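You operate a simulated robot arm through the tools that you are given. There is no shell and no other tool.

You are at the controls of a simulated robot arm. One attempt, no reset.

TASK
Put things in order on the top of the dining table. At the end: the cream cup stands where the black-lidded jar stood; the pink peach chunk stands on top of the white tub (marked "USE LAST"); the red box (marked "RICE") is in the grey bowl; the black-lidded jar from the top of the dining table stands where the red box stood; whatever was shut is shut again. Leave all else as you found it, and nothing knocked over.

The check looks at the end state, three seconds after you hand in, the way a careful person would. Anything else that was tipped, shoved, dropped, spilled or broken makes it a failure.

THE ROBOT
A 6-joint arm with a two-finger parallel gripper, fixed in place. Base frame: the origin is at the foot of the arm, x ahead of it, y to its left, z up; the work surface is at about z = 0. Readings come in cm, degrees, newtons and seconds.
With the tool pointing down near the work surface it reaches from about 12 to 50 cm from the base axis. Its first joint turns from -72.0 to 72.0 degrees. Payload 0.65 kg.
The TCP is the grasp point between the finger pads, 2.5 cm short of the fingertips. In the tool frame z runs along the fingers and y along their closing line. Largest opening 7.6 cm; finger width 1.8, thickness 1; the body of the gripper, 3.6 by 7.8 cm, starts 4.5 cm behind the TCP.
Orientation is that of the tool frame in the base frame, as a unit quaternion [x, y, z, w]. With the fingers straight down and closing along the base's y, the tool's x points along the base's -x, its y along +y and its z along -z.

THE INTERFACE
- The arm moves only by the tool nudge_tool. Its argument "rows" is a list of rows, each a list of 7 numbers: the shift along the tool's x, y, z in units of 20 mm (1.0 is 20 mm), then the turn, a rotation vector about the tool's x, y, z in units of 5 degrees (1.0 is 5 degrees), then the gripper command, from -1 (fully open) to 1 (shut), values between in proportion. In form: [[dx, dy, dz, rx, ry, rz, jaw], ...]. A call has 1 to 20 rows; each row shifts and turns the commanded pose from where the row before left it, along the tool's axes as they then stand. A call with a number of a shift or a turn outside -1 to 1 is refused whole. Each row takes 0.2 s and may step no farther than 5 cm and 8.6 degrees from the row before; otherwise, or with a gripper value out of range, the whole call is refused. A pose out of reach is approached as far as the arm can. The call stops where the force on the tool passes 40 N (or 10 N more than at its start, if that is more) or the arm is blocked; 0.2 s more then pass. Each finger travels about 10.8 cm/s and halts on what it meets, pressing with about 33 N; the grip force reading is that of the motor and also rises with nothing between the fingers. The clock runs only during rows and for 0.2 s after the last one: add rows that do not move to give the fingers time. The reply holds the time, the measured pose of the TCP, the force on the tool along the base axes, the opening and the grip force, in the units named above and with some noise, with the torque about the TCP (base axes, N m) and any sound that the robot's microphone picked up, and new pictures: "pictures" is both (left out), scene, wrist or none.
- Cameras (640 x 400 px; columns grow to the right, rows downward): "scene" is fixed at [7.38, 29.58, 38.57]; the picture's right is [-0.58, -0.82, 0.00], its down [-0.54, 0.38, -0.75] and it looks along [0.61, -0.43, -0.66] (base axes); focal length 214 px, centre (320, 200). "wrist" rides on the gripper at [5.8, 1.1, -8.1] in the tool frame; the picture's right is [-0.18, 0.98, 0.00], its down [-0.75, -0.14, -0.64] and it looks along [-0.63, -0.12, 0.77] (tool axes); focal length 243 px, centre (320, 200). There is no depth. A picture from a camera that has moved, and an enlarged one, comes with that camera's place and axes in the base frame and with its lens. The place of the scene camera against the robot may be out by one fixed shift of up to 1.2 cm in any direction.
- close_up(camera, box): a new picture of the part [left, top, right, bottom] of that camera's present view, enlarged. The clock stands still meanwhile.
- job_done(): hands the job in; it is judged then, once.

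Places have to be worked out from the pictures, the camera data and where the tool is seen. Open the gripper and draw the arm clear of the work before you hand the job in, unless the task says otherwise.

The tools are called after "Call:" as name(argument=value, ...) on one line, values as JSON. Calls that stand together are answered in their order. nudge_tool: Moves the arm, as the interface text tells. Its arguments: {"type":"object","properties":{"rows":{"type":"array"},"pictures":{"type":"string","enum":["both","scene","wrist","none"]}},"required":["rows"]} The other tools are called the same way: close_up (camera, box) takes an enlarged picture of a part of a camera's view; job_done () hands the job in.

At the start:

```text
clock: 0.0
ee_pos: [22.4, -10.9, 28.37]
tool_rot: [0.0, 1.0, 0.0, 0.0]
ft_force: [0.1, 0.1, 0.6]
wrist_torque: [0.03, 0.0, 0.01]
width: 7.6
grip_force: 0.1
```

scene: 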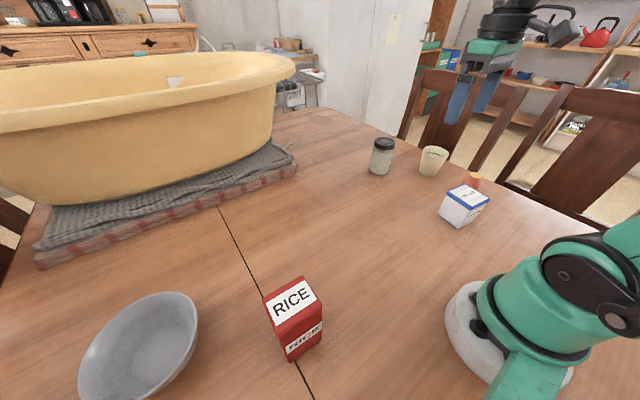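
wrist: 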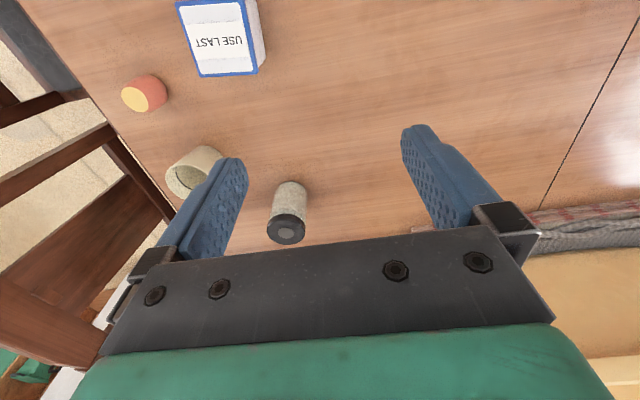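

I'll start by looking closely at the objects in both views before moving anything.

Call:
close_up(camera="scene", box=[350, 120, 510, 240])

Call:
close_up(camera="scene", box=[60, 260, 340, 400])

Call:
close_up(camera="wrist", box=[100, 0, 340, 250])

```text
3.33 times, centred on (430, 180) of scene
camera zoom: at [7.38, 29.58, 38.57], right [-0.58, -0.82, 0.0], down [-0.54, 0.38, -0.75], along [0.61, -0.43, -0.66], focal length 715 px, centre (-47, 267)
```

zoom: 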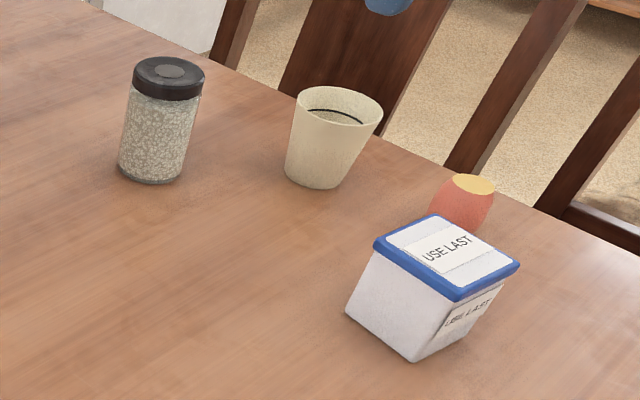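

```text
2.29 times, centred on (200, 330) of scene
camera zoom: at [7.38, 29.58, 38.57], right [-0.58, -0.82, 0.0], down [-0.54, 0.38, -0.75], along [0.61, -0.43, -0.66], focal length 490 px, centre (594, -97)
```

zoom: 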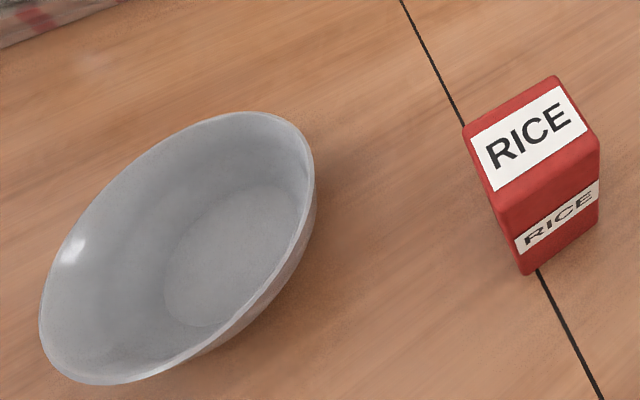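

```text
1.60 times, centred on (220, 125) of wrist
camera zoom: at [16.4, -9.83, 36.53], right [0.18, 0.98, 0.0], down [0.75, -0.14, 0.64], along [0.63, -0.12, -0.77], focal length 388 px, centre (480, 320)
```

zoom: 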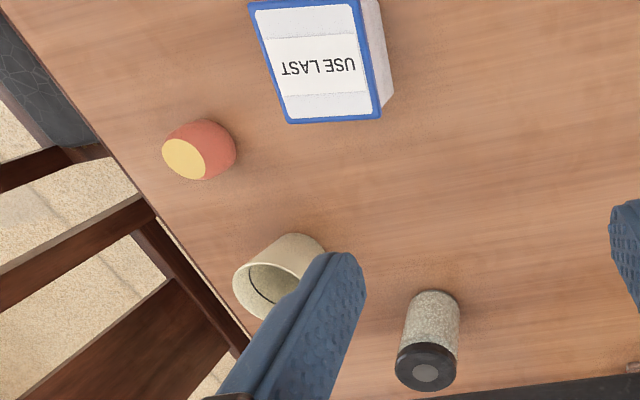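

The jar stands near (43,-20), the cup near (33,-32), the peach near (22,-35) and the tub near (17,-17). The rice box (about (16,27)) and the bowl are on the left, so I swing the arm over there at height to view them with the wrist camera.

Call:
nudge_tool(rows=[[0.25, 1, 0, 0, 0, 0, -1], [0.25, 1, 0, 0, 0, 0, -1], [0.25, 1, 0, 0, 0, 0, -1], [0.25, 1, 0, 0, 0, 0, -1], [0.25, 1, 0, 0, 0, 0, -1], [0.25, 1, 0, 0, 0, 0, -1], [0.25, 1, 0, 0, 0, 0, -1], [0.25, 1, 0, 0, 0, 0, -1], [0.25, 1, 0, 0, 0, 0, -1], [0.25, 1, 0, 0, 0, 0, -1], [0.25, 1, 0, 0, 0, 0, -1], [0.25, 1, 0, 0, 0, 0, -1], [0, 0, 0, 0, 0, -1, -1], [0, 0, 0, 0, 0, -1, -1], [0, 0, 0, 0, 0, -1, -1], [0, 0, 0, 0, 0, -1, -1], [0, 0, 0, 0, 0, -1, -1], [0, 0, 0, 0, 0, -1, -1], [0, 0, 0, 0, 0, -1, -1], [0, 0, 0, 0, 0, -1, -1]])

```text
clock: 4.2
ee_pos: [16.42, 13.15, 28.37]
tool_rot: [-0.344, 0.939, -0.001, -0.001]
ft_force: [-0.5, -0.2, -0.7]
wrist_torque: [-0.01, 0.02, -0.01]
width: 7.59
grip_force: 0.1
camera wrist: at [11.1, 10.12, 36.54], right [-0.49, 0.87, 0.0], down [0.67, 0.38, 0.64], along [0.56, 0.32, -0.77], focal length 243 px, centre (320, 200)
```

scene: 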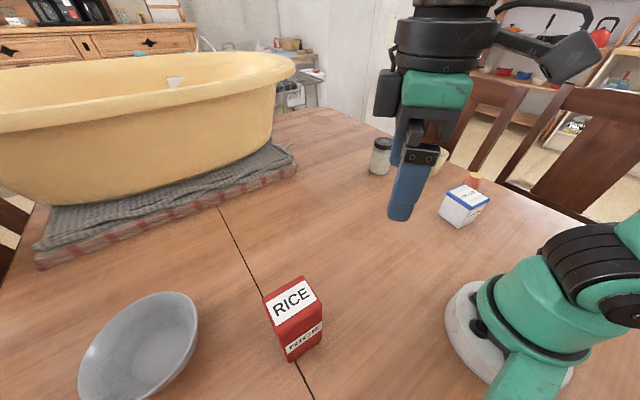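
wrist: 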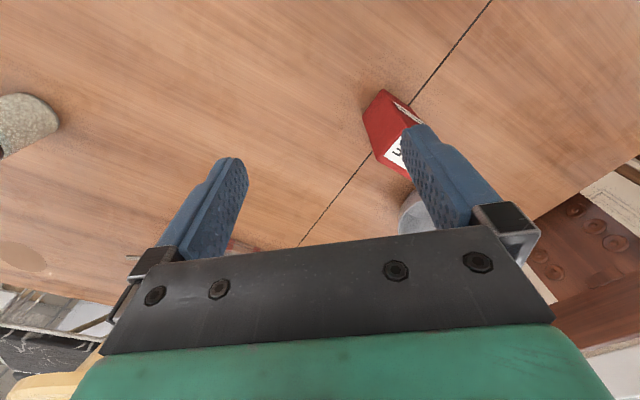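

The rice box is visible near (18,25), but the bowl is hidden behind a finger. I turn further to yaw 60 and move toward it.

Call:
nudge_tool(rows=[[0, 0, 0, 0, 0, -1, -1], [0, 0, 0, 0, 0, -1, -1], [0, 0, 0, 0, 0, -1, -1], [0, 0, 0, 0, 0, -1, -1], [-0.93, 0.39, 0, 0, 0, 0, -1], [-0.93, 0.39, 0, 0, 0, 0, -1], [-0.93, 0.39, 0, 0, 0, 0, -1], [-0.93, 0.39, 0, 0, 0, 0, -1]])

```text
clock: 6.0
ee_pos: [17.21, 21.24, 28.35]
tool_rot: [-0.5, 0.866, -0.001, 0.0]
ft_force: [0.2, -0.3, 0.5]
wrist_torque: [0.0, 0.0, 0.02]
width: 7.6
grip_force: 0.0
camera wrist: at [13.29, 16.68, 36.52], right [-0.76, 0.65, 0.0], down [0.5, 0.58, 0.64], along [0.42, 0.49, -0.77], focal length 243 px, centre (320, 200)
```

scene: 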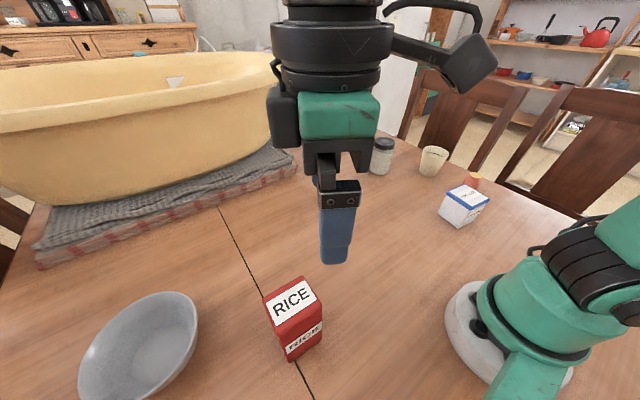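
wrist: 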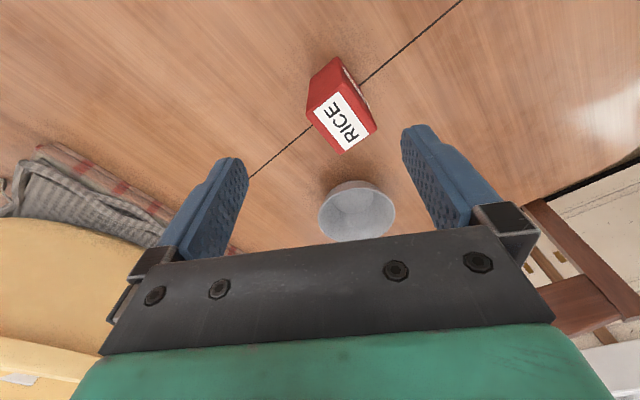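

Call:
close_up(camera="wrist", box=[270, 30, 430, 250])

Call:
close_up(camera="scene", box=[240, 260, 340, 380])

```text
1.82 times, centred on (350, 140) of wrist
camera zoom: at [13.29, 16.68, 36.52], right [-0.76, 0.65, 0.0], down [0.5, 0.58, 0.64], along [0.42, 0.49, -0.77], focal length 441 px, centre (266, 309)
```

zoom: 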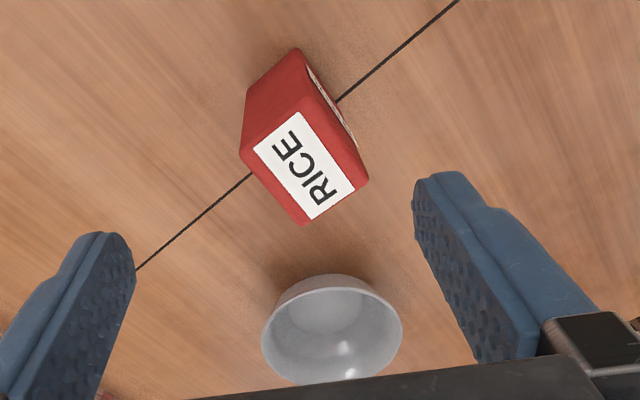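

```text
3.33 times, centred on (290, 320) of scene
camera zoom: at [7.38, 29.58, 38.57], right [-0.58, -0.82, 0.0], down [-0.54, 0.38, -0.75], along [0.61, -0.43, -0.66], focal length 715 px, centre (420, -200)
```

zoom: 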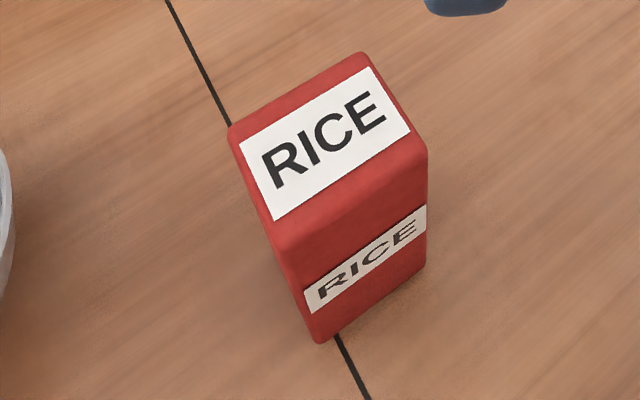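

The box measures about 4.6 × 5.5 × 12.7 cm and is centred near (17.9, 25.4), almost square to the axes. The bowl centre is near (27.8, 43.9), right at the reach limit, so I test how far the arm gets there with the tool down before picking the box.

Call:
nudge_tool(rows=[[-0.957, 0.0815, 0.385, 0, 0, 0, -1], [-0.957, 0.0815, 0.385, 0, 0, 0, -1], [-0.957, 0.0815, 0.385, 0, 0, 0, -1], [-0.957, 0.0815, 0.385, 0, 0, 0, -1], [-0.957, 0.0815, 0.385, 0, 0, 0, -1], [-0.957, 0.0815, 0.385, 0, 0, 0, -1], [-0.957, 0.0815, 0.385, 0, 0, 0, -1], [-0.957, 0.0815, 0.385, 0, 0, 0, -1], [-0.957, 0.0815, 0.385, 0, 0, 0, -1], [-0.957, 0.0815, 0.385, 0, 0, 0, -1], [-0.957, 0.0815, 0.385, 0, 0, 0, -1], [-0.957, 0.0815, 0.385, 0, 0, 0, -1], [-0.957, 0.0815, 0.385, 0, 0, 0, -1], [0, 0, 0, 0, 0, 0, -1]])

```text
clock: 9.0
ee_pos: [25.44, 38.63, 20.11]
tool_rot: [-0.5, 0.866, 0.0, 0.0]
ft_force: [0.3, -1.3, -0.2]
wrist_torque: [-0.01, 0.02, 0.02]
width: 7.6
grip_force: 0.1
out of reach, approached as far as the arm can: row 11, 12, 13
camera wrist: at [21.55, 34.15, 28.13], right [-0.76, 0.65, 0.0], down [0.5, 0.58, 0.64], along [0.42, 0.49, -0.77], focal length 243 px, centre (320, 200)
```

scene: 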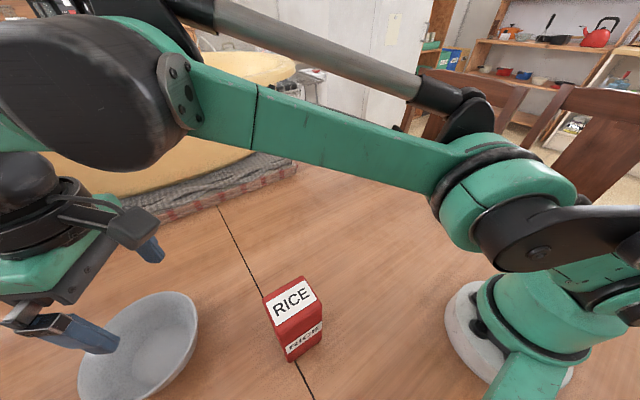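
wrist: 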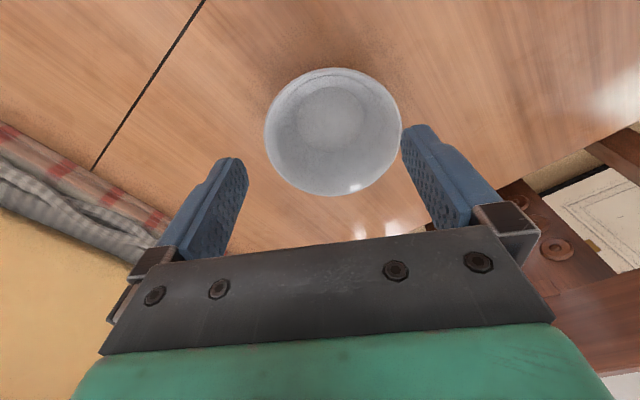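

With the tool vertical at z=20 the arm stops at radius 46, so the bowl needs a tilted tool. The bowl centre now works out to about (27.5, 43.2), and I zoom in on it to size its floor.

Call:
close_up(camera="wrist", box=[240, 40, 430, 220])

```text
2.22 times, centred on (335, 130) of wrist
camera zoom: at [21.55, 34.15, 28.13], right [-0.76, 0.65, 0.0], down [0.5, 0.58, 0.64], along [0.42, 0.49, -0.77], focal length 539 px, centre (287, 356)
```

zoom: 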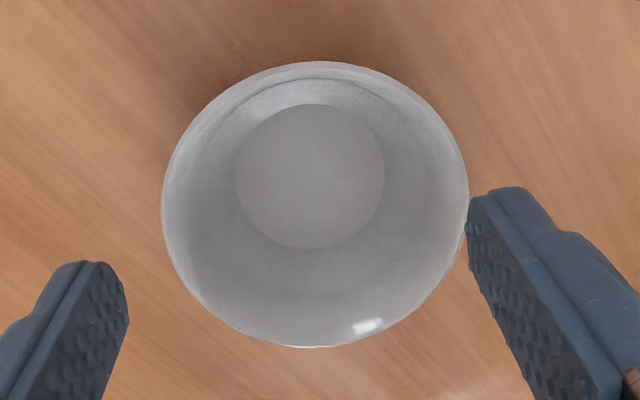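

The bowl floor is about 7.7 cm wide around (27.6, 43.2), enough for the box upright. I draw back toward the rice box and rise.

Call:
nudge_tool(rows=[[1, 0, -0.4, 0, 0, 0, -1], [1, 0, -0.4, 0, 0, 0, -1], [1, 0, -0.4, 0, 0, 0, -1], [1, 0, -0.4, 0, 0, 0, -1], [1, 0, -0.4, 0, 0, 0, -1], [1, 0, -0.4, 0, 0, 0, -1], [1, 0, -0.4, 0, 0, 0, -1], [1, 0, -0.4, 0, 0, 0, -1], [0, 0, 0, 0, 0, 0, -1]], pictures="none")

```text
clock: 11.0
ee_pos: [17.44, 24.53, 26.35]
tool_rot: [-0.5, 0.866, 0.0, 0.001]
ft_force: [-0.4, -0.5, -0.5]
wrist_torque: [-0.03, 0.03, -0.04]
width: 7.59
grip_force: 0.0
```

The commanded pose tracks the reached pose, which is useful. Now I turn to yaw 87 to line the fingers up with the box's narrow side, and step back a little to see it.

Call:
nudge_tool(rows=[[0, 0, 0, 0, 0, -1, -1], [0, 0, 0, 0, 0, -1, -1], [0, 0, 0, 0, 0, -1, -1], [0, 0, 0, 0, 0, -1, -1], [0, 0, 0, 0, 0, -1, -1], [0, 0, 0, 0, 0, -0.4, -1], [1, 0, 0, 0, 0, 0, -1], [1, 0, 0, 0, 0, 0, -1]])

Call:
close_up(camera="wrist", box=[220, 20, 440, 240])

```text
clock: 12.8
ee_pos: [17.38, 20.98, 26.3]
tool_rot: [-0.689, 0.725, -0.001, 0.0]
ft_force: [-0.3, -0.2, -0.4]
wrist_torque: [0.0, 0.03, 0.0]
width: 7.61
grip_force: 0.1
camera wrist: at [15.85, 15.13, 34.46], right [-0.97, 0.23, 0.0], down [0.18, 0.74, 0.64], along [0.15, 0.63, -0.77], focal length 243 px, centre (320, 200)
```

scene: 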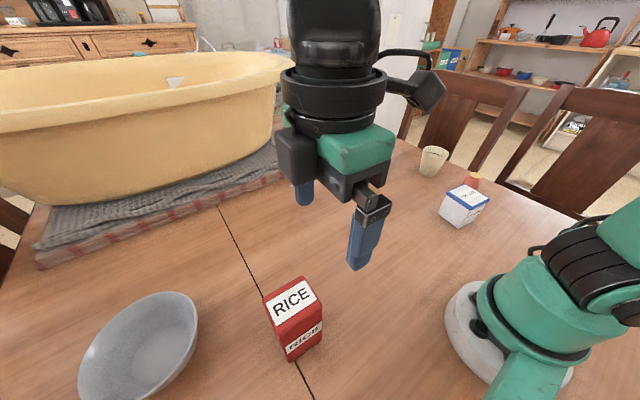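
wrist: 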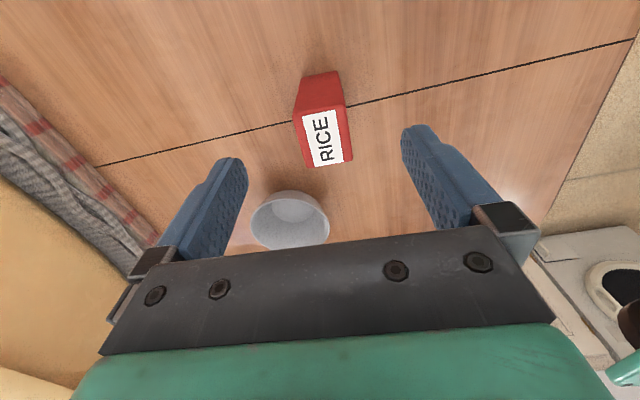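

```text
1.82 times, centred on (330, 130) of wrist
camera zoom: at [15.85, 15.13, 34.46], right [-0.97, 0.23, 0.0], down [0.18, 0.74, 0.64], along [0.15, 0.63, -0.77], focal length 441 px, centre (302, 327)
```

zoom: 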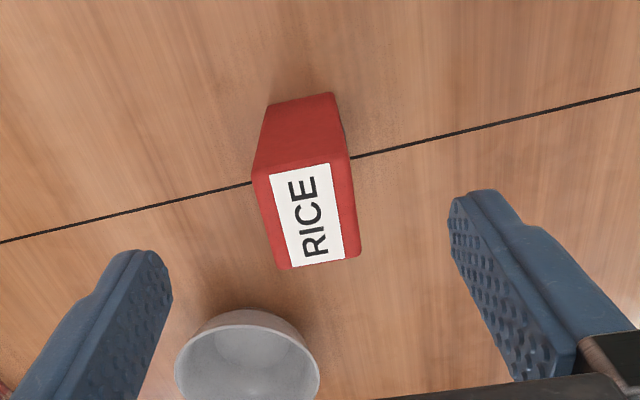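

The box footprint spans (15.5–20.4, 22.6–28.4), centred at (18.0, 25.5), with its top at about 12.7. I tilt the tool 30° about the closing axis so I can later reach the bowl with the box kept upright, and move above the box.

Call:
nudge_tool(rows=[[0, 0, 0, 0, -1, 0, -1], [0, 0, 0, 0, -1, 0, -1], [0, 0, 0, 0, -1, 0, -1], [0, 0, 0, 0, -1, 0, -1], [0, 0, 0, 0, -1, 0, -1], [0, 0, 0, 0, -1, 0, -1], [0.021, -0.038, 0.946, 0, 0, 0, -1], [0.021, -0.038, 0.946, 0, 0, 0, -1], [0.021, -0.038, 0.946, 0, 0, 0, -1], [0.021, -0.038, 0.946, 0, 0, 0, -1], [0.021, -0.038, 0.946, 0, 0, 0, -1], [0, 0, 0, 0, 0, 0, -1]])

```text
clock: 15.4
ee_pos: [17.91, 25.57, 18.01]
tool_rot: [-0.665, 0.7, 0.179, 0.187]
ft_force: [0.5, -0.3, 0.3]
wrist_torque: [0.01, 0.01, -0.01]
width: 7.62
grip_force: 0.0
camera wrist: at [16.24, 16.53, 22.17], right [-0.97, 0.21, 0.09], down [0.16, 0.32, 0.93], along [0.17, 0.92, -0.35], focal length 243 px, centre (320, 200)
```

scene: 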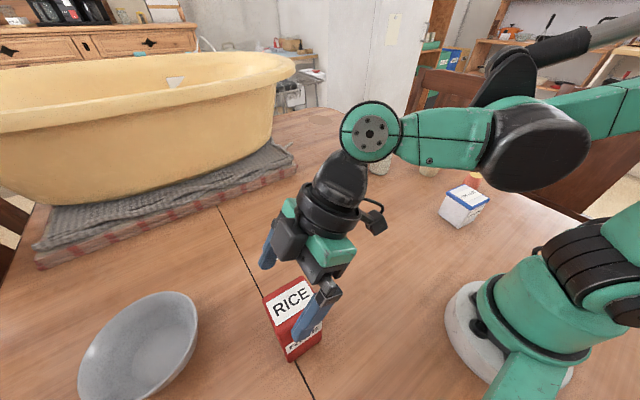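
wrist: 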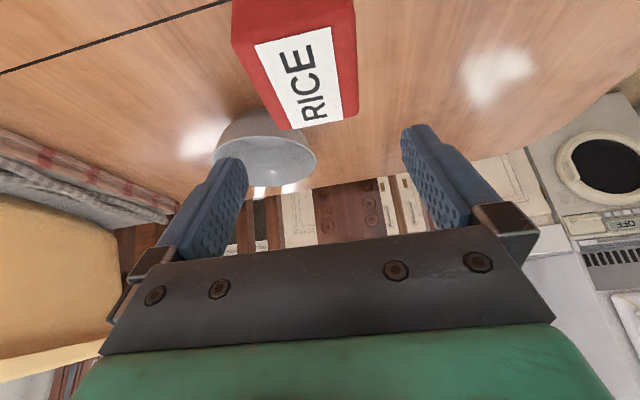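

I'm centred over the box (about 17.9, 25.6) with a finger on either side. I descend straight down to z≈10 and close.

Call:
nudge_tool(rows=[[0.5, 0, 0.866, 0, 0, 0, -1], [0.5, 0, 0.866, 0, 0, 0, -1], [0.5, 0, 0.866, 0, 0, 0, -1], [0.5, 0, 0.866, 0, 0, 0, -1], [0, 0, 0, 0, 0, 0, -1], [0, 0, 0, 0, 0, 0, 0], [0, 0, 0, 0, 0, 0, 0.5], [0, 0, 0, 0, 0, 0, 1], [0, 0, 0, 0, 0, 0, 1], [0, 0, 0, 0, 0, 0, 1]])

```text
clock: 17.6
ee_pos: [17.75, 25.54, 10.07]
tool_rot: [-0.664, 0.701, 0.177, 0.188]
ft_force: [0.6, 0.3, -0.3]
wrist_torque: [-0.01, -0.02, 0.01]
width: 5.0
grip_force: 33.0
camera wrist: at [16.17, 16.49, 14.14], right [-0.97, 0.21, 0.09], down [0.16, 0.32, 0.93], along [0.17, 0.92, -0.35], focal length 243 px, centre (320, 200)
```

scene: 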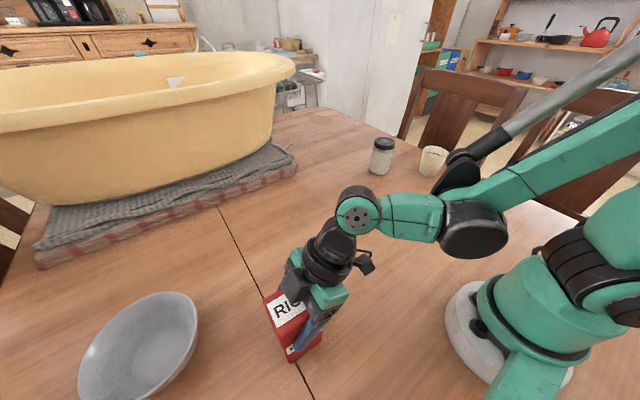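
wrist: 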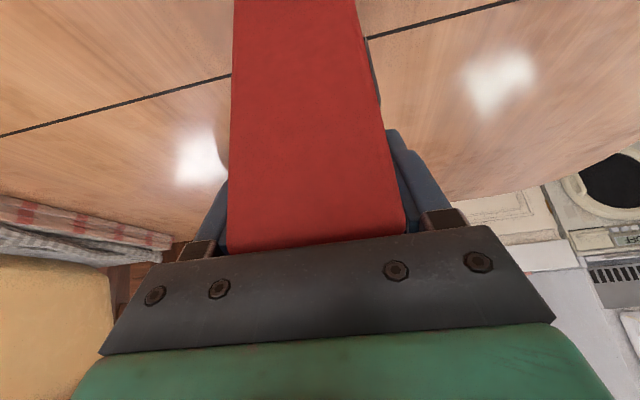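

The box is gripped at 5.0 cm. I lift it 8 cm straight up and turn it to face the bowl radially, about the vertical so that it stays upright.

Call:
nudge_tool(rows=[[-0.25, 0, -0.433, 0, 0, 0, 1], [-0.5, 0, -0.866, 0, 0, 0, 1], [-0.5, 0, -0.866, 0, 0, 0, 1], [-0.5, 0, -0.866, 0, 0, 0, 1], [-0.25, 0, -0.433, 0, 0, 0, 1], [0, 0, 0, 0.5, 0, 0.866, 1], [0, 0, 0, 0.5, 0, 0.866, 1], [0, 0, 0, 0.5, 0, 0.866, 1], [0, 0, 0, 0.5, 0, 0.866, 1], [0, 0, 0, 0.5, 0, 0.866, 1], [0, 0, 0, 0.5, 0, 0.866, 1], [0, 0, 0, 0, 0, 0, 1]])

```text
clock: 20.2
ee_pos: [17.84, 25.46, 18.06]
tool_rot: [-0.461, 0.849, 0.123, 0.227]
ft_force: [0.1, 0.6, -3.6]
wrist_torque: [0.01, -0.02, 0.04]
width: 5.02
grip_force: 33.0
camera wrist: at [12.03, 18.44, 22.19], right [-0.74, 0.67, 0.09], down [0.3, 0.2, 0.93], along [0.61, 0.72, -0.35], focal length 243 px, centre (320, 200)
```

scene: 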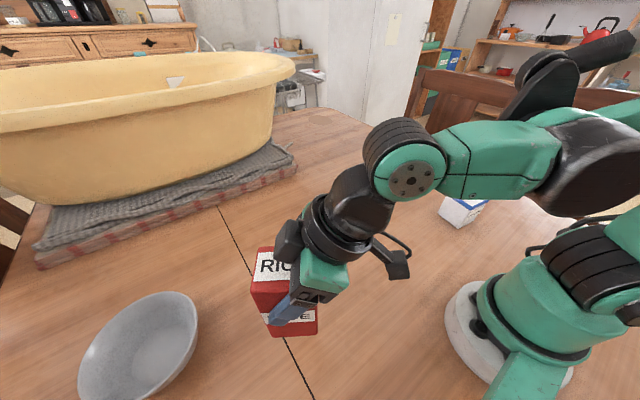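
wrist: 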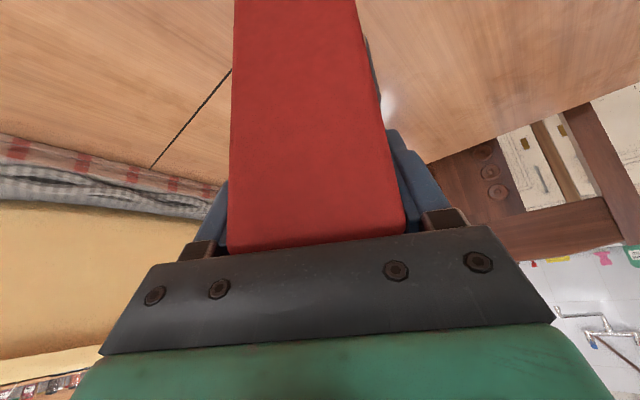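

The load reads 3.6 N and the grip is unchanged. I carry the box level over to above the bowl at (27.6, 43.2).

Call:
nudge_tool(rows=[[-0.8745, 0.074, 0.505, 0, 0, 0, 1], [-0.8745, 0.074, 0.505, 0, 0, 0, 1], [-0.8745, 0.074, 0.505, 0, 0, 0, 1], [-0.8745, 0.074, 0.505, 0, 0, 0, 1], [-0.8745, 0.074, 0.505, 0, 0, 0, 1], [-0.8745, 0.074, 0.505, 0, 0, 0, 1], [-0.8745, 0.074, 0.505, 0, 0, 0, 1], [-0.8745, 0.074, 0.505, 0, 0, 0, 1], [-0.8745, 0.074, 0.505, 0, 0, 0, 1], [-0.8745, 0.074, 0.505, 0, 0, 0, 1], [0, 0, 0, 0, 0, 0, 1]])

```text
clock: 22.6
ee_pos: [27.68, 43.18, 18.19]
tool_rot: [-0.462, 0.849, 0.123, 0.227]
ft_force: [0.3, 0.4, -4.3]
wrist_torque: [-0.02, 0.0, 0.01]
width: 5.01
grip_force: 33.1
camera wrist: at [21.77, 36.08, 22.35], right [-0.74, 0.67, 0.09], down [0.3, 0.2, 0.93], along [0.61, 0.72, -0.35], focal length 243 px, centre (320, 200)
```

scene: 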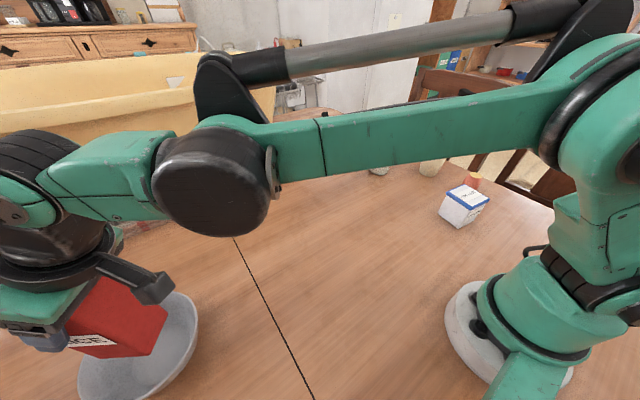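
wrist: 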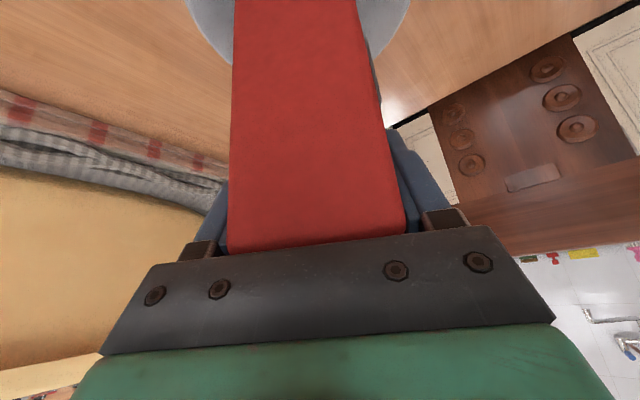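

The box hangs over the bowl. I lower it most of the way, to z≈11.6, and then feel for the floor.

Call:
nudge_tool(rows=[[0.25, 0, 0.433, 0, 0, 0, 1], [0.5, 0, 0.866, 0, 0, 0, 1], [0.5, 0, 0.866, 0, 0, 0, 1], [0.25, 0, 0.433, 0, 0, 0, 1], [0.15, 0, 0.26, 0, 0, 0, 1], [0, 0, 0, 0, 0, 0, 1]])

```text
clock: 24.0
ee_pos: [27.86, 43.12, 11.58]
tool_rot: [-0.461, 0.848, 0.124, 0.229]
ft_force: [0.4, 2.9, -2.0]
wrist_torque: [0.17, -0.09, 0.04]
width: 4.99
grip_force: 33.0
camera wrist: at [21.84, 36.14, 15.61], right [-0.74, 0.67, 0.09], down [0.3, 0.2, 0.93], along [0.61, 0.72, -0.35], focal length 243 px, centre (320, 200)
```

scene: 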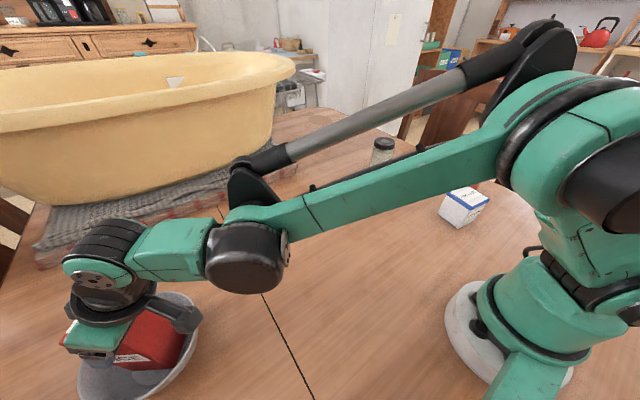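
wrist: 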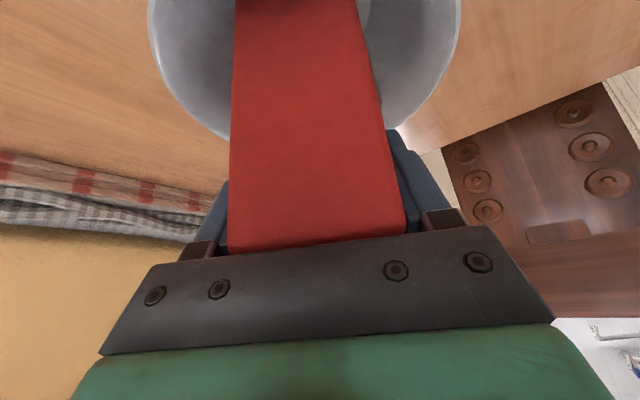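

A small sideways force (+2.9 N in y) shows the near side of the box touching the bowl's inner wall. I lift slightly, shift 4 mm outward and check the force again.

Call:
nudge_tool(rows=[[-0.1, 0, -0.173, 0, 0, 0, 1], [-0.173, 0.05, 0.1, 0, 0, 0, 1], [0, 0, 0, 0, 0, 0, 1]], pictures="none")

```text
clock: 24.8
ee_pos: [27.87, 43.54, 11.97]
tool_rot: [-0.461, 0.849, 0.123, 0.228]
ft_force: [0.5, 0.3, -4.5]
wrist_torque: [0.03, 0.01, -0.01]
width: 5.03
grip_force: 32.6
```

It hangs free again. Down in small steps.

Call:
nudge_tool(rows=[[0.1, 0, 0.173, 0, 0, 0, 1], [0, 0, 0, 0, 0, 0, 1]], pictures="none")

```text
clock: 25.4
ee_pos: [27.91, 43.5, 11.72]
tool_rot: [-0.461, 0.849, 0.124, 0.227]
ft_force: [0.9, 0.0, -4.9]
wrist_torque: [0.01, 0.04, 0.0]
width: 4.99
grip_force: 33.2
```

Call:
nudge_tool(rows=[[0.1, 0, 0.173, 0, 0, 0, 1], [0, 0, 0, 0, 0, 0, 1]], pictures="none")

```text
clock: 26.0
ee_pos: [27.88, 43.52, 11.18]
tool_rot: [-0.461, 0.849, 0.123, 0.228]
ft_force: [-0.7, 0.2, -3.3]
wrist_torque: [0.02, -0.01, 0.02]
width: 4.98
grip_force: 33.2
```

Still nearly free at z=11.2, so I continue in 2 mm steps.

Call:
nudge_tool(rows=[[0.05, 0, 0.087, 0, 0, 0, 1], [0, 0, 0, 0, 0, 0, 1]], pictures="none")

```text
clock: 26.6
ee_pos: [27.96, 43.56, 10.95]
tool_rot: [-0.462, 0.849, 0.123, 0.227]
ft_force: [0.4, 0.4, -3.9]
wrist_torque: [-0.01, -0.02, 0.01]
width: 4.99
grip_force: 33.1
```

Call:
nudge_tool(rows=[[0.05, 0, 0.087, 0, 0, 0, 1], [0, 0, 0, 0, 0, 0, 1]], pictures="none")

```text
clock: 27.2
ee_pos: [27.77, 43.5, 10.68]
tool_rot: [-0.462, 0.849, 0.123, 0.227]
ft_force: [0.7, -0.3, -4.9]
wrist_torque: [0.0, 0.03, -0.01]
width: 5.0
grip_force: 33.0
```

No support yet at z=10.7. I keep lowering gently.

Call:
nudge_tool(rows=[[0.05, 0, 0.087, 0, 0, 0, 1], [0, 0, 0, 0, 0, 0, 1]], pictures="wrist")

```text
clock: 27.8
ee_pos: [27.85, 43.54, 10.67]
tool_rot: [-0.461, 0.848, 0.125, 0.229]
ft_force: [-2.0, -5.9, 29.8]
wrist_torque: [0.04, 0.13, 0.16]
width: 5.01
grip_force: 33.3
camera wrist: at [21.98, 36.56, 14.71], right [-0.74, 0.67, 0.09], down [0.3, 0.2, 0.93], along [0.61, 0.72, -0.34], focal length 243 px, centre (320, 200)
```

wrist: 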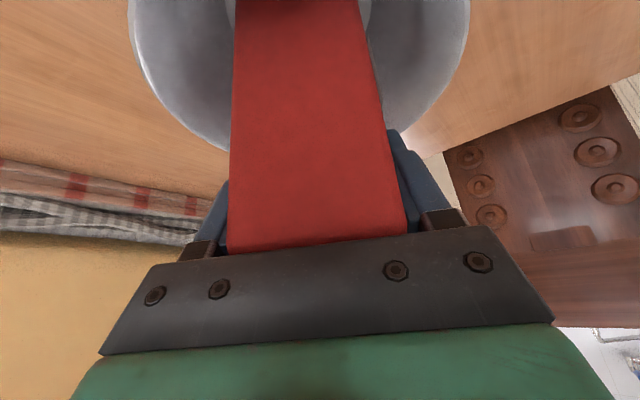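

The floor is reached (30 N push). I relieve the pressure by about 1.5 mm, then open.

Call:
nudge_tool(rows=[[-0.035, 0, -0.06, 0, 0, 0, 1], [0, 0, 0, 0, 0, 0, 1]], pictures="none")

```text
clock: 28.4
ee_pos: [27.76, 43.56, 10.67]
tool_rot: [-0.461, 0.849, 0.123, 0.228]
ft_force: [4.1, 3.5, 7.7]
wrist_torque: [0.71, -0.5, -0.09]
width: 5.02
grip_force: 33.6
```

Call:
nudge_tool(rows=[[-0.015, 0, -0.026, 0, 0, 0, 1], [0, 0, 0, 0, 0, 0, 1]], pictures="none")

```text
clock: 29.0
ee_pos: [27.92, 43.49, 10.73]
tool_rot: [-0.461, 0.849, 0.122, 0.226]
ft_force: [-0.2, 0.2, -3.6]
wrist_torque: [-0.02, 0.02, -0.01]
width: 5.01
grip_force: 32.9
```

Free with a sub-millimetre gap; I open the fingers in steps to release.

Call:
nudge_tool(rows=[[0, 0, 0, 0, 0, 0, -0.35], [0, 0, 0, 0, 0, 0, -0.42], [0, 0, 0, 0, 0, 0, -0.6], [0, 0, 0, 0, 0, 0, -1], [0, 0, 0, 0, 0, 0, -1], [0, 0, 0, 0, 0, 0, -1]])

```text
clock: 30.4
ee_pos: [27.9, 43.58, 10.82]
tool_rot: [-0.461, 0.849, 0.124, 0.227]
ft_force: [-0.4, 0.4, -0.5]
wrist_torque: [0.01, 0.0, -0.02]
width: 7.61
grip_force: 0.1
camera wrist: at [21.94, 36.5, 14.81], right [-0.74, 0.67, 0.09], down [0.3, 0.2, 0.93], along [0.61, 0.72, -0.35], focal length 243 px, centre (320, 200)
```

scene: 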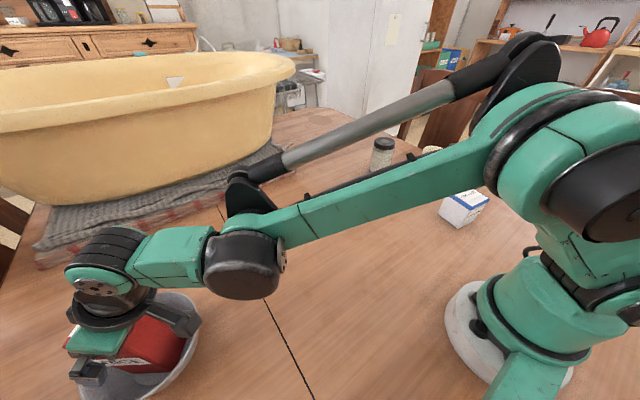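
wrist: 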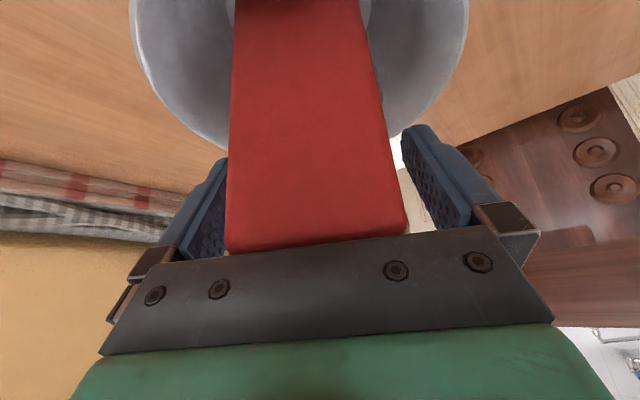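

The box is released and stands upright in the bowl. I go straight up, retract toward the base and level the tool.

Call:
nudge_tool(rows=[[-0.5, 0, -0.866, 0, 0, 0, -1], [-0.5, 0, -0.866, 0, 0, 0, -1], [-0.5, 0, -0.866, 0, 0, 0, -1], [-0.5, 0, -0.866, 0, 0, 0, -1], [0.866, 0, -0.5, 0, 0, 0, -1], [0.866, 0, -0.5, 0, 0, 0, -1], [0.866, 0, -0.5, 0, 0, 0, -1], [0.866, 0, -0.5, 0, 0, 0, -1], [0.866, 0, -0.5, 0, 0, 0, -1], [0.866, 0, -0.5, 0, 0, 0, -1], [0.866, 0, -0.5, 0, 0, 0, -1], [0.866, 0, -0.5, 0, 0, 0, -1], [0, 0, 0, 0, 1, 0, -1], [0, 0, 0, 0, 1, 0, -1], [0, 0, 0, 0, 1, 0, -1], [0, 0, 0, 0, 1, 0, -1], [0, 0, 0, 0, 1, 0, -1], [0, 0, 0, 0, 1, 0, -1]])

```text
clock: 34.2
ee_pos: [19.24, 30.13, 18.71]
tool_rot: [-0.478, 0.879, 0.0, -0.001]
ft_force: [0.2, -0.1, -0.2]
wrist_torque: [-0.01, 0.01, 0.0]
width: 7.59
grip_force: 0.0
camera wrist: at [15.01, 25.91, 26.77], right [-0.72, 0.69, 0.0], down [0.53, 0.56, 0.64], along [0.44, 0.46, -0.77], focal length 243 px, centre (320, 200)
```

scene: 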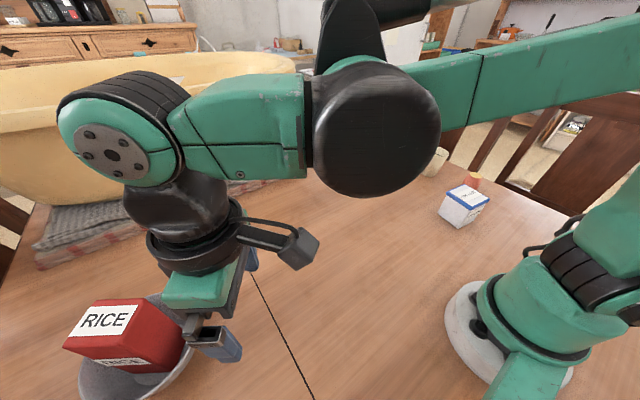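
wrist: 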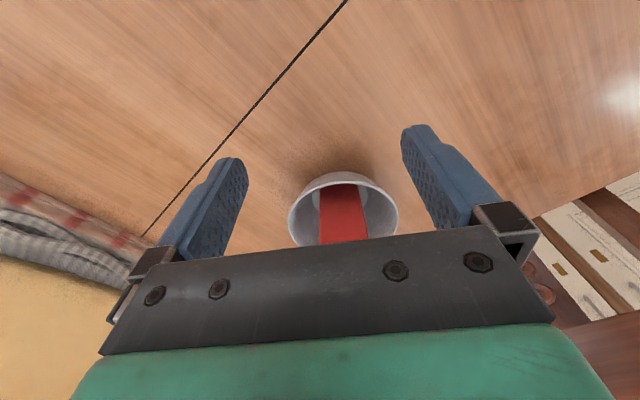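

The red box stands upright in the bowl, which has not moved. Now I retract and swing around the base toward the jar on the right side.

Call:
nudge_tool(rows=[[0.98, 0, -0.4, 0, 0, 0, -1], [0.98, 0, -0.4, 0, 0, 0, -1], [0.98, 0, -0.4, 0, 0, 0, -1], [0.98, 0, -0.4, 0, 0, 0, -1], [0.98, 0, -0.4, 0, 0, 0, -1], [0.98, 0, -0.4, 0, 0, 0, -1], [0.98, 0, -0.4, 0, 0, 0, -1], [0.042, -0.959, 0, 0, 0, 1, -1], [0.042, -0.959, 0, 0, 0, 1, -1], [0.042, -0.959, 0, 0, 0, 1, -1], [0.042, -0.959, 0, 0, 0, 1, -1], [0.042, -0.959, 0, 0, 0, 1, -1], [0.042, -0.959, 0, 0, 0, 1, -1], [0.042, -0.959, 0, 0, 0, 1, -1], [0.042, -0.959, 0, 0, 0, 1, -1], [0.042, -0.959, 0, 0, 0, 1, -1], [0.042, -0.959, 0, 0, 0, 1, -1], [0.042, -0.959, 0, 0, 0, 1, -1], [0.042, -0.959, 0, 0, 0, 1, -1], [0.042, -0.959, 0, 0, 0, 1, -1]], pictures="none")

```text
clock: 38.4
ee_pos: [21.5, -2.99, 24.37]
tool_rot: [0.07, 0.998, 0.0, 0.001]
ft_force: [0.4, 0.9, -0.8]
wrist_torque: [-0.01, 0.01, -0.01]
width: 7.63
grip_force: 0.0
```

Now at azimuth -8°. I continue to -25° and extend toward the jar to look at it.

Call:
nudge_tool(rows=[[0.042, -0.959, 0, 0, 0, 1, -1], [0.042, -0.959, 0, 0, 0, 1, -1], [0.042, -0.959, 0, 0, 0, 1, -1], [0.007, -0.384, 0, 0, 0, 0.4, -1], [-1, 0, 0, 0, 0, 0, -1], [-1, 0, 0, 0, 0, 0, -1], [-1, 0, 0, 0, 0, 0, -1], [-1, 0, 0, 0, 0, 0, -1], [-1, 0, 0, 0, 0, 0, -1], [0, 0, 0, 0, 0, 0, -1]])

Call:
close_up(camera="wrist", box=[230, 20, 430, 240])

Call:
close_up(camera="wrist", box=[0, 0, 260, 240])

```text
clock: 40.6
ee_pos: [28.64, -13.33, 24.32]
tool_rot: [0.217, 0.976, 0.0, 0.0]
ft_force: [-0.6, 0.4, 0.2]
wrist_torque: [0.02, 0.01, -0.03]
width: 7.61
grip_force: 0.1
camera wrist: at [23.81, -9.9, 32.41], right [0.58, 0.81, 0.0], down [0.62, -0.45, 0.64], along [0.52, -0.37, -0.77], focal length 243 px, centre (320, 200)
```

scene: 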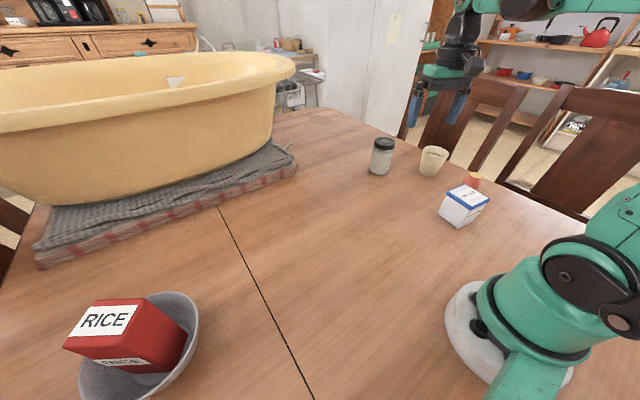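
wrist: 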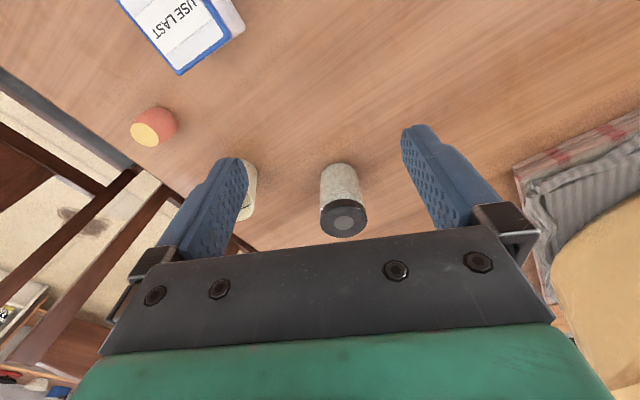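

```text
1.82 times, centred on (330, 130) of wrist
camera zoom: at [23.81, -9.9, 32.41], right [0.58, 0.81, 0.0], down [0.62, -0.45, 0.64], along [0.52, -0.37, -0.77], focal length 441 px, centre (302, 327)
```

zoom: 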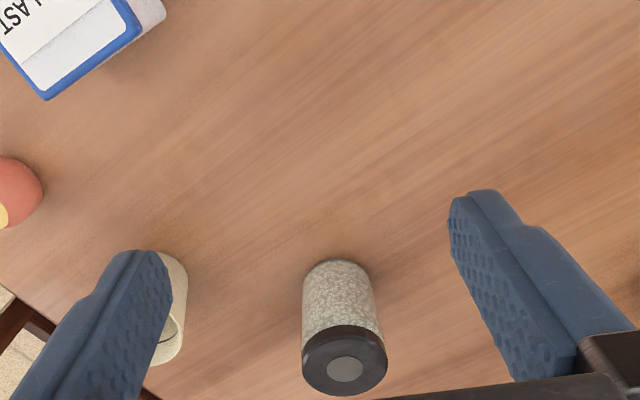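

```text
1.67 times, centred on (130, 120) of wrist
camera zoom: at [23.81, -9.9, 32.41], right [0.58, 0.81, 0.0], down [0.62, -0.45, 0.64], along [0.52, -0.37, -0.77], focal length 404 px, centre (637, 333)
```

zoom: 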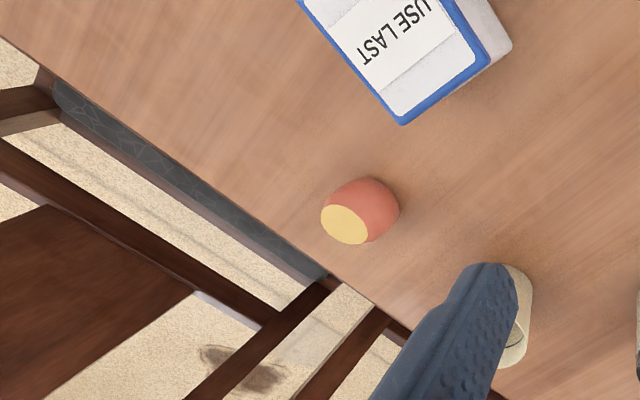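

The jar appears at about (43.8, -20.5), roughly 10 cm tall and 6 cm wide, at azimuth -25°. I tilt the tool 45° outward so the fingertips can take the glass body below the lid, and move to a low pre-grasp position in front of it for a side view.

Call:
nudge_tool(rows=[[0, 0, 0, 0, -1, 0, -1], [0, 0, 0, 0, -1, 0, -1], [0, 0, 0, 0, -1, 0, -1], [0, 0, 0, 0, -1, 0, -1], [0, 0, 0, 0, -1, 0, -1], [0, 0, 0, 0, -1, 0, -1], [0, 0, 0, 0, -1, 0, -1], [0, 0, 0, 0, -1, 0, -1], [0, 0, 0, 0, -1, 0, -1], [0.481, 0, 0.959, 0, 0, 0, -1], [0.481, 0, 0.959, 0, 0, 0, -1], [0.481, 0, 0.959, 0, 0, 0, -1], [0.481, 0, 0.959, 0, 0, 0, -1], [0.481, 0, 0.959, 0, 0, 0, -1], [0.481, 0, 0.959, 0, 0, 0, -1], [0, 0, 0, 0, 0, 0, -1]])

Call:
close_up(camera="wrist", box=[220, 60, 440, 240])

```text
clock: 44.0
ee_pos: [32.27, -15.03, 12.1]
tool_rot: [0.199, 0.902, -0.082, 0.373]
ft_force: [-0.5, -0.3, -0.2]
wrist_torque: [0.0, -0.01, 0.03]
width: 7.6
grip_force: 0.0
camera wrist: at [23.84, -10.01, 13.66], right [0.53, 0.84, 0.13], down [0.01, -0.16, 0.99], along [0.85, -0.52, -0.09], focal length 243 px, centre (320, 200)
```

scene: 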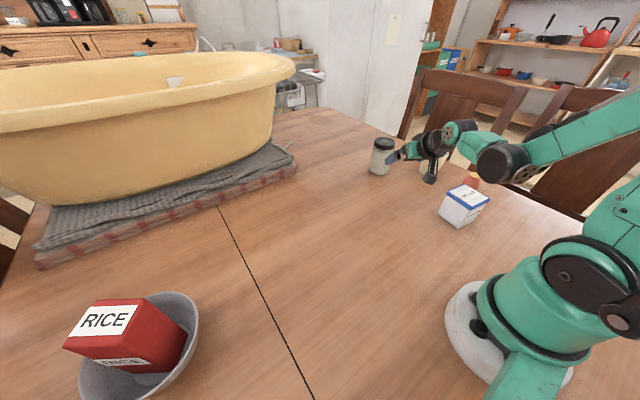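
wrist: 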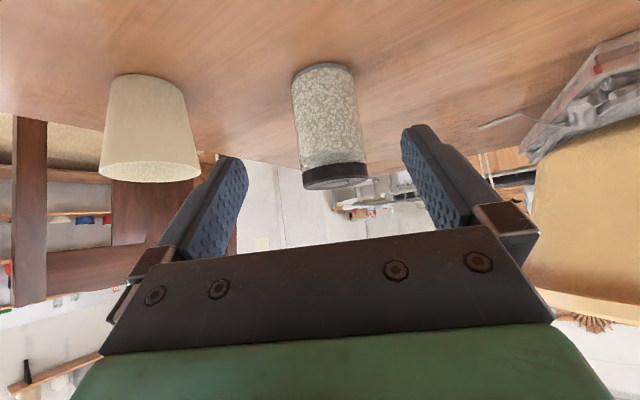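

```text
2.22 times, centred on (330, 150) of wrist
camera zoom: at [23.84, -10.01, 13.66], right [0.53, 0.84, 0.13], down [0.01, -0.16, 0.99], along [0.85, -0.52, -0.09], focal length 539 px, centre (298, 311)
```

zoom: 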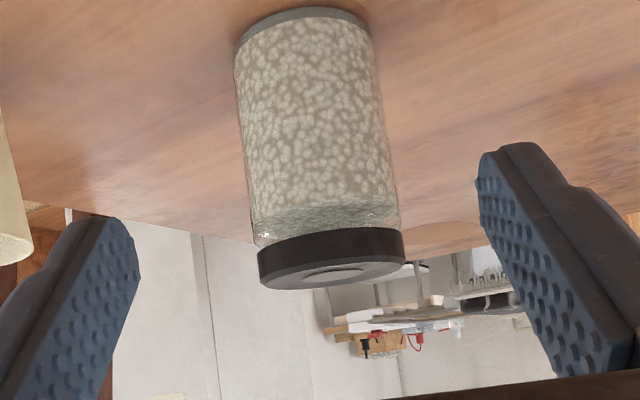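

The side view puts the jar axis at radius ≈48.2 along azimuth -25°, with a body radius of ≈3.0, a height of ≈10 and the lid underside at ≈8.4. My TCP is laterally aligned within a millimetre, so I drop to z≈6 in front of it.

Call:
nudge_tool(rows=[[0.035, 0, 0.8, 0, 0, 0, -1], [0.035, 0, 0.8, 0, 0, 0, -1], [0.035, 0, 0.8, 0, 0, 0, -1], [0.035, 0, 0.8, 0, 0, 0, -1], [0.035, 0, 0.8, 0, 0, 0, -1], [0, 0, 0, 0, 0, 0, -1]])

Call:
close_up(camera="wrist", box=[180, 60, 460, 240])

```text
clock: 45.4
ee_pos: [37.37, -17.31, 6.2]
tool_rot: [0.2, 0.902, -0.083, 0.373]
ft_force: [0.5, 0.2, 0.0]
wrist_torque: [0.01, 0.0, 0.03]
width: 7.58
grip_force: 0.1
camera wrist: at [28.8, -12.25, 7.8], right [0.53, 0.84, 0.13], down [0.01, -0.16, 0.99], along [0.85, -0.52, -0.09], focal length 243 px, centre (320, 200)
```

scene: 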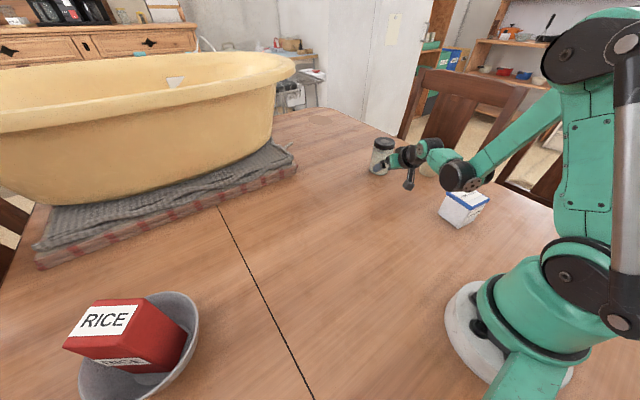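
wrist: 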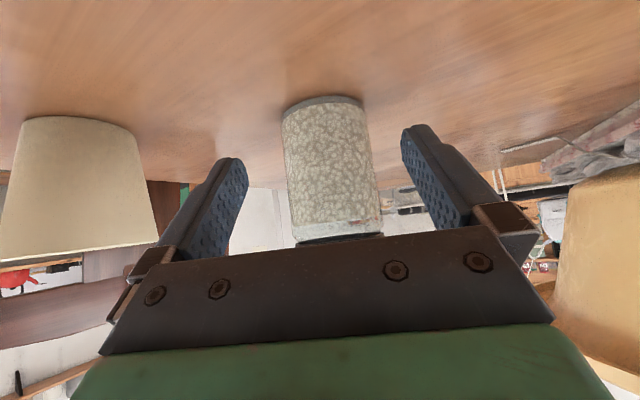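

```text
2.22 times, centred on (320, 150) of wrist
camera zoom: at [28.8, -12.25, 7.8], right [0.53, 0.84, 0.13], down [0.01, -0.16, 0.99], along [0.85, -0.52, -0.09], focal length 539 px, centre (320, 311)
```

zoom: 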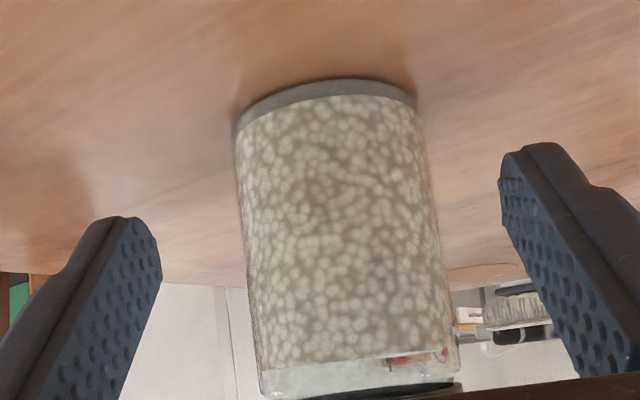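

Both fingers straddle the jar with about 0.8 cm of clearance each side. I advance horizontally 5.9 cm so the pads take the glass body below the lid.

Call:
nudge_tool(rows=[[-0.35, -0.01, 0.35, 0, 0, 0, -1], [-0.35, -0.01, 0.35, 0, 0, 0, -1], [-0.35, -0.01, 0.35, 0, 0, 0, -1], [-0.35, -0.01, 0.35, 0, 0, 0, -1], [-0.35, 0, 0.35, 0, 0, 0, -1], [-0.35, 0, 0.35, 0, 0, 0, -1], [0, 0, 0, 0, 0, 0, -1]])

```text
clock: 47.0
ee_pos: [42.84, -19.86, 6.19]
tool_rot: [0.2, 0.902, -0.083, 0.374]
ft_force: [0.3, -0.5, -0.7]
wrist_torque: [-0.01, 0.0, 0.0]
width: 7.58
grip_force: 0.0
camera wrist: at [34.27, -14.79, 7.84], right [0.53, 0.84, 0.13], down [0.01, -0.16, 0.99], along [0.85, -0.52, -0.09], focal length 243 px, centre (320, 200)
```

scene: 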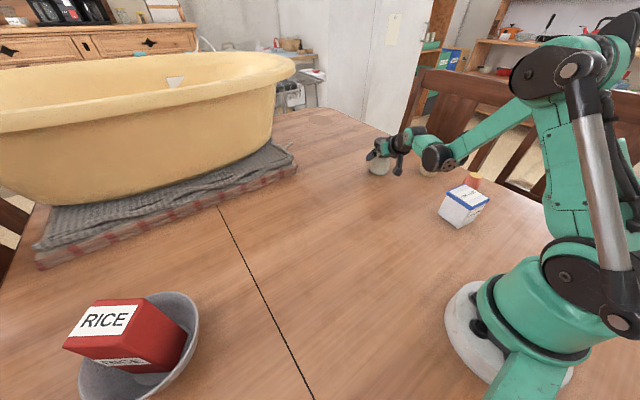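
wrist: 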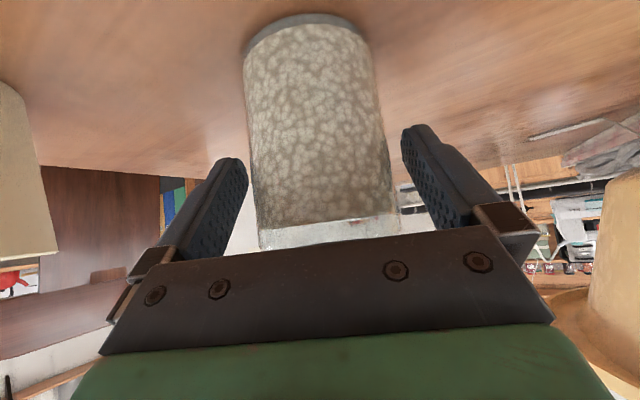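

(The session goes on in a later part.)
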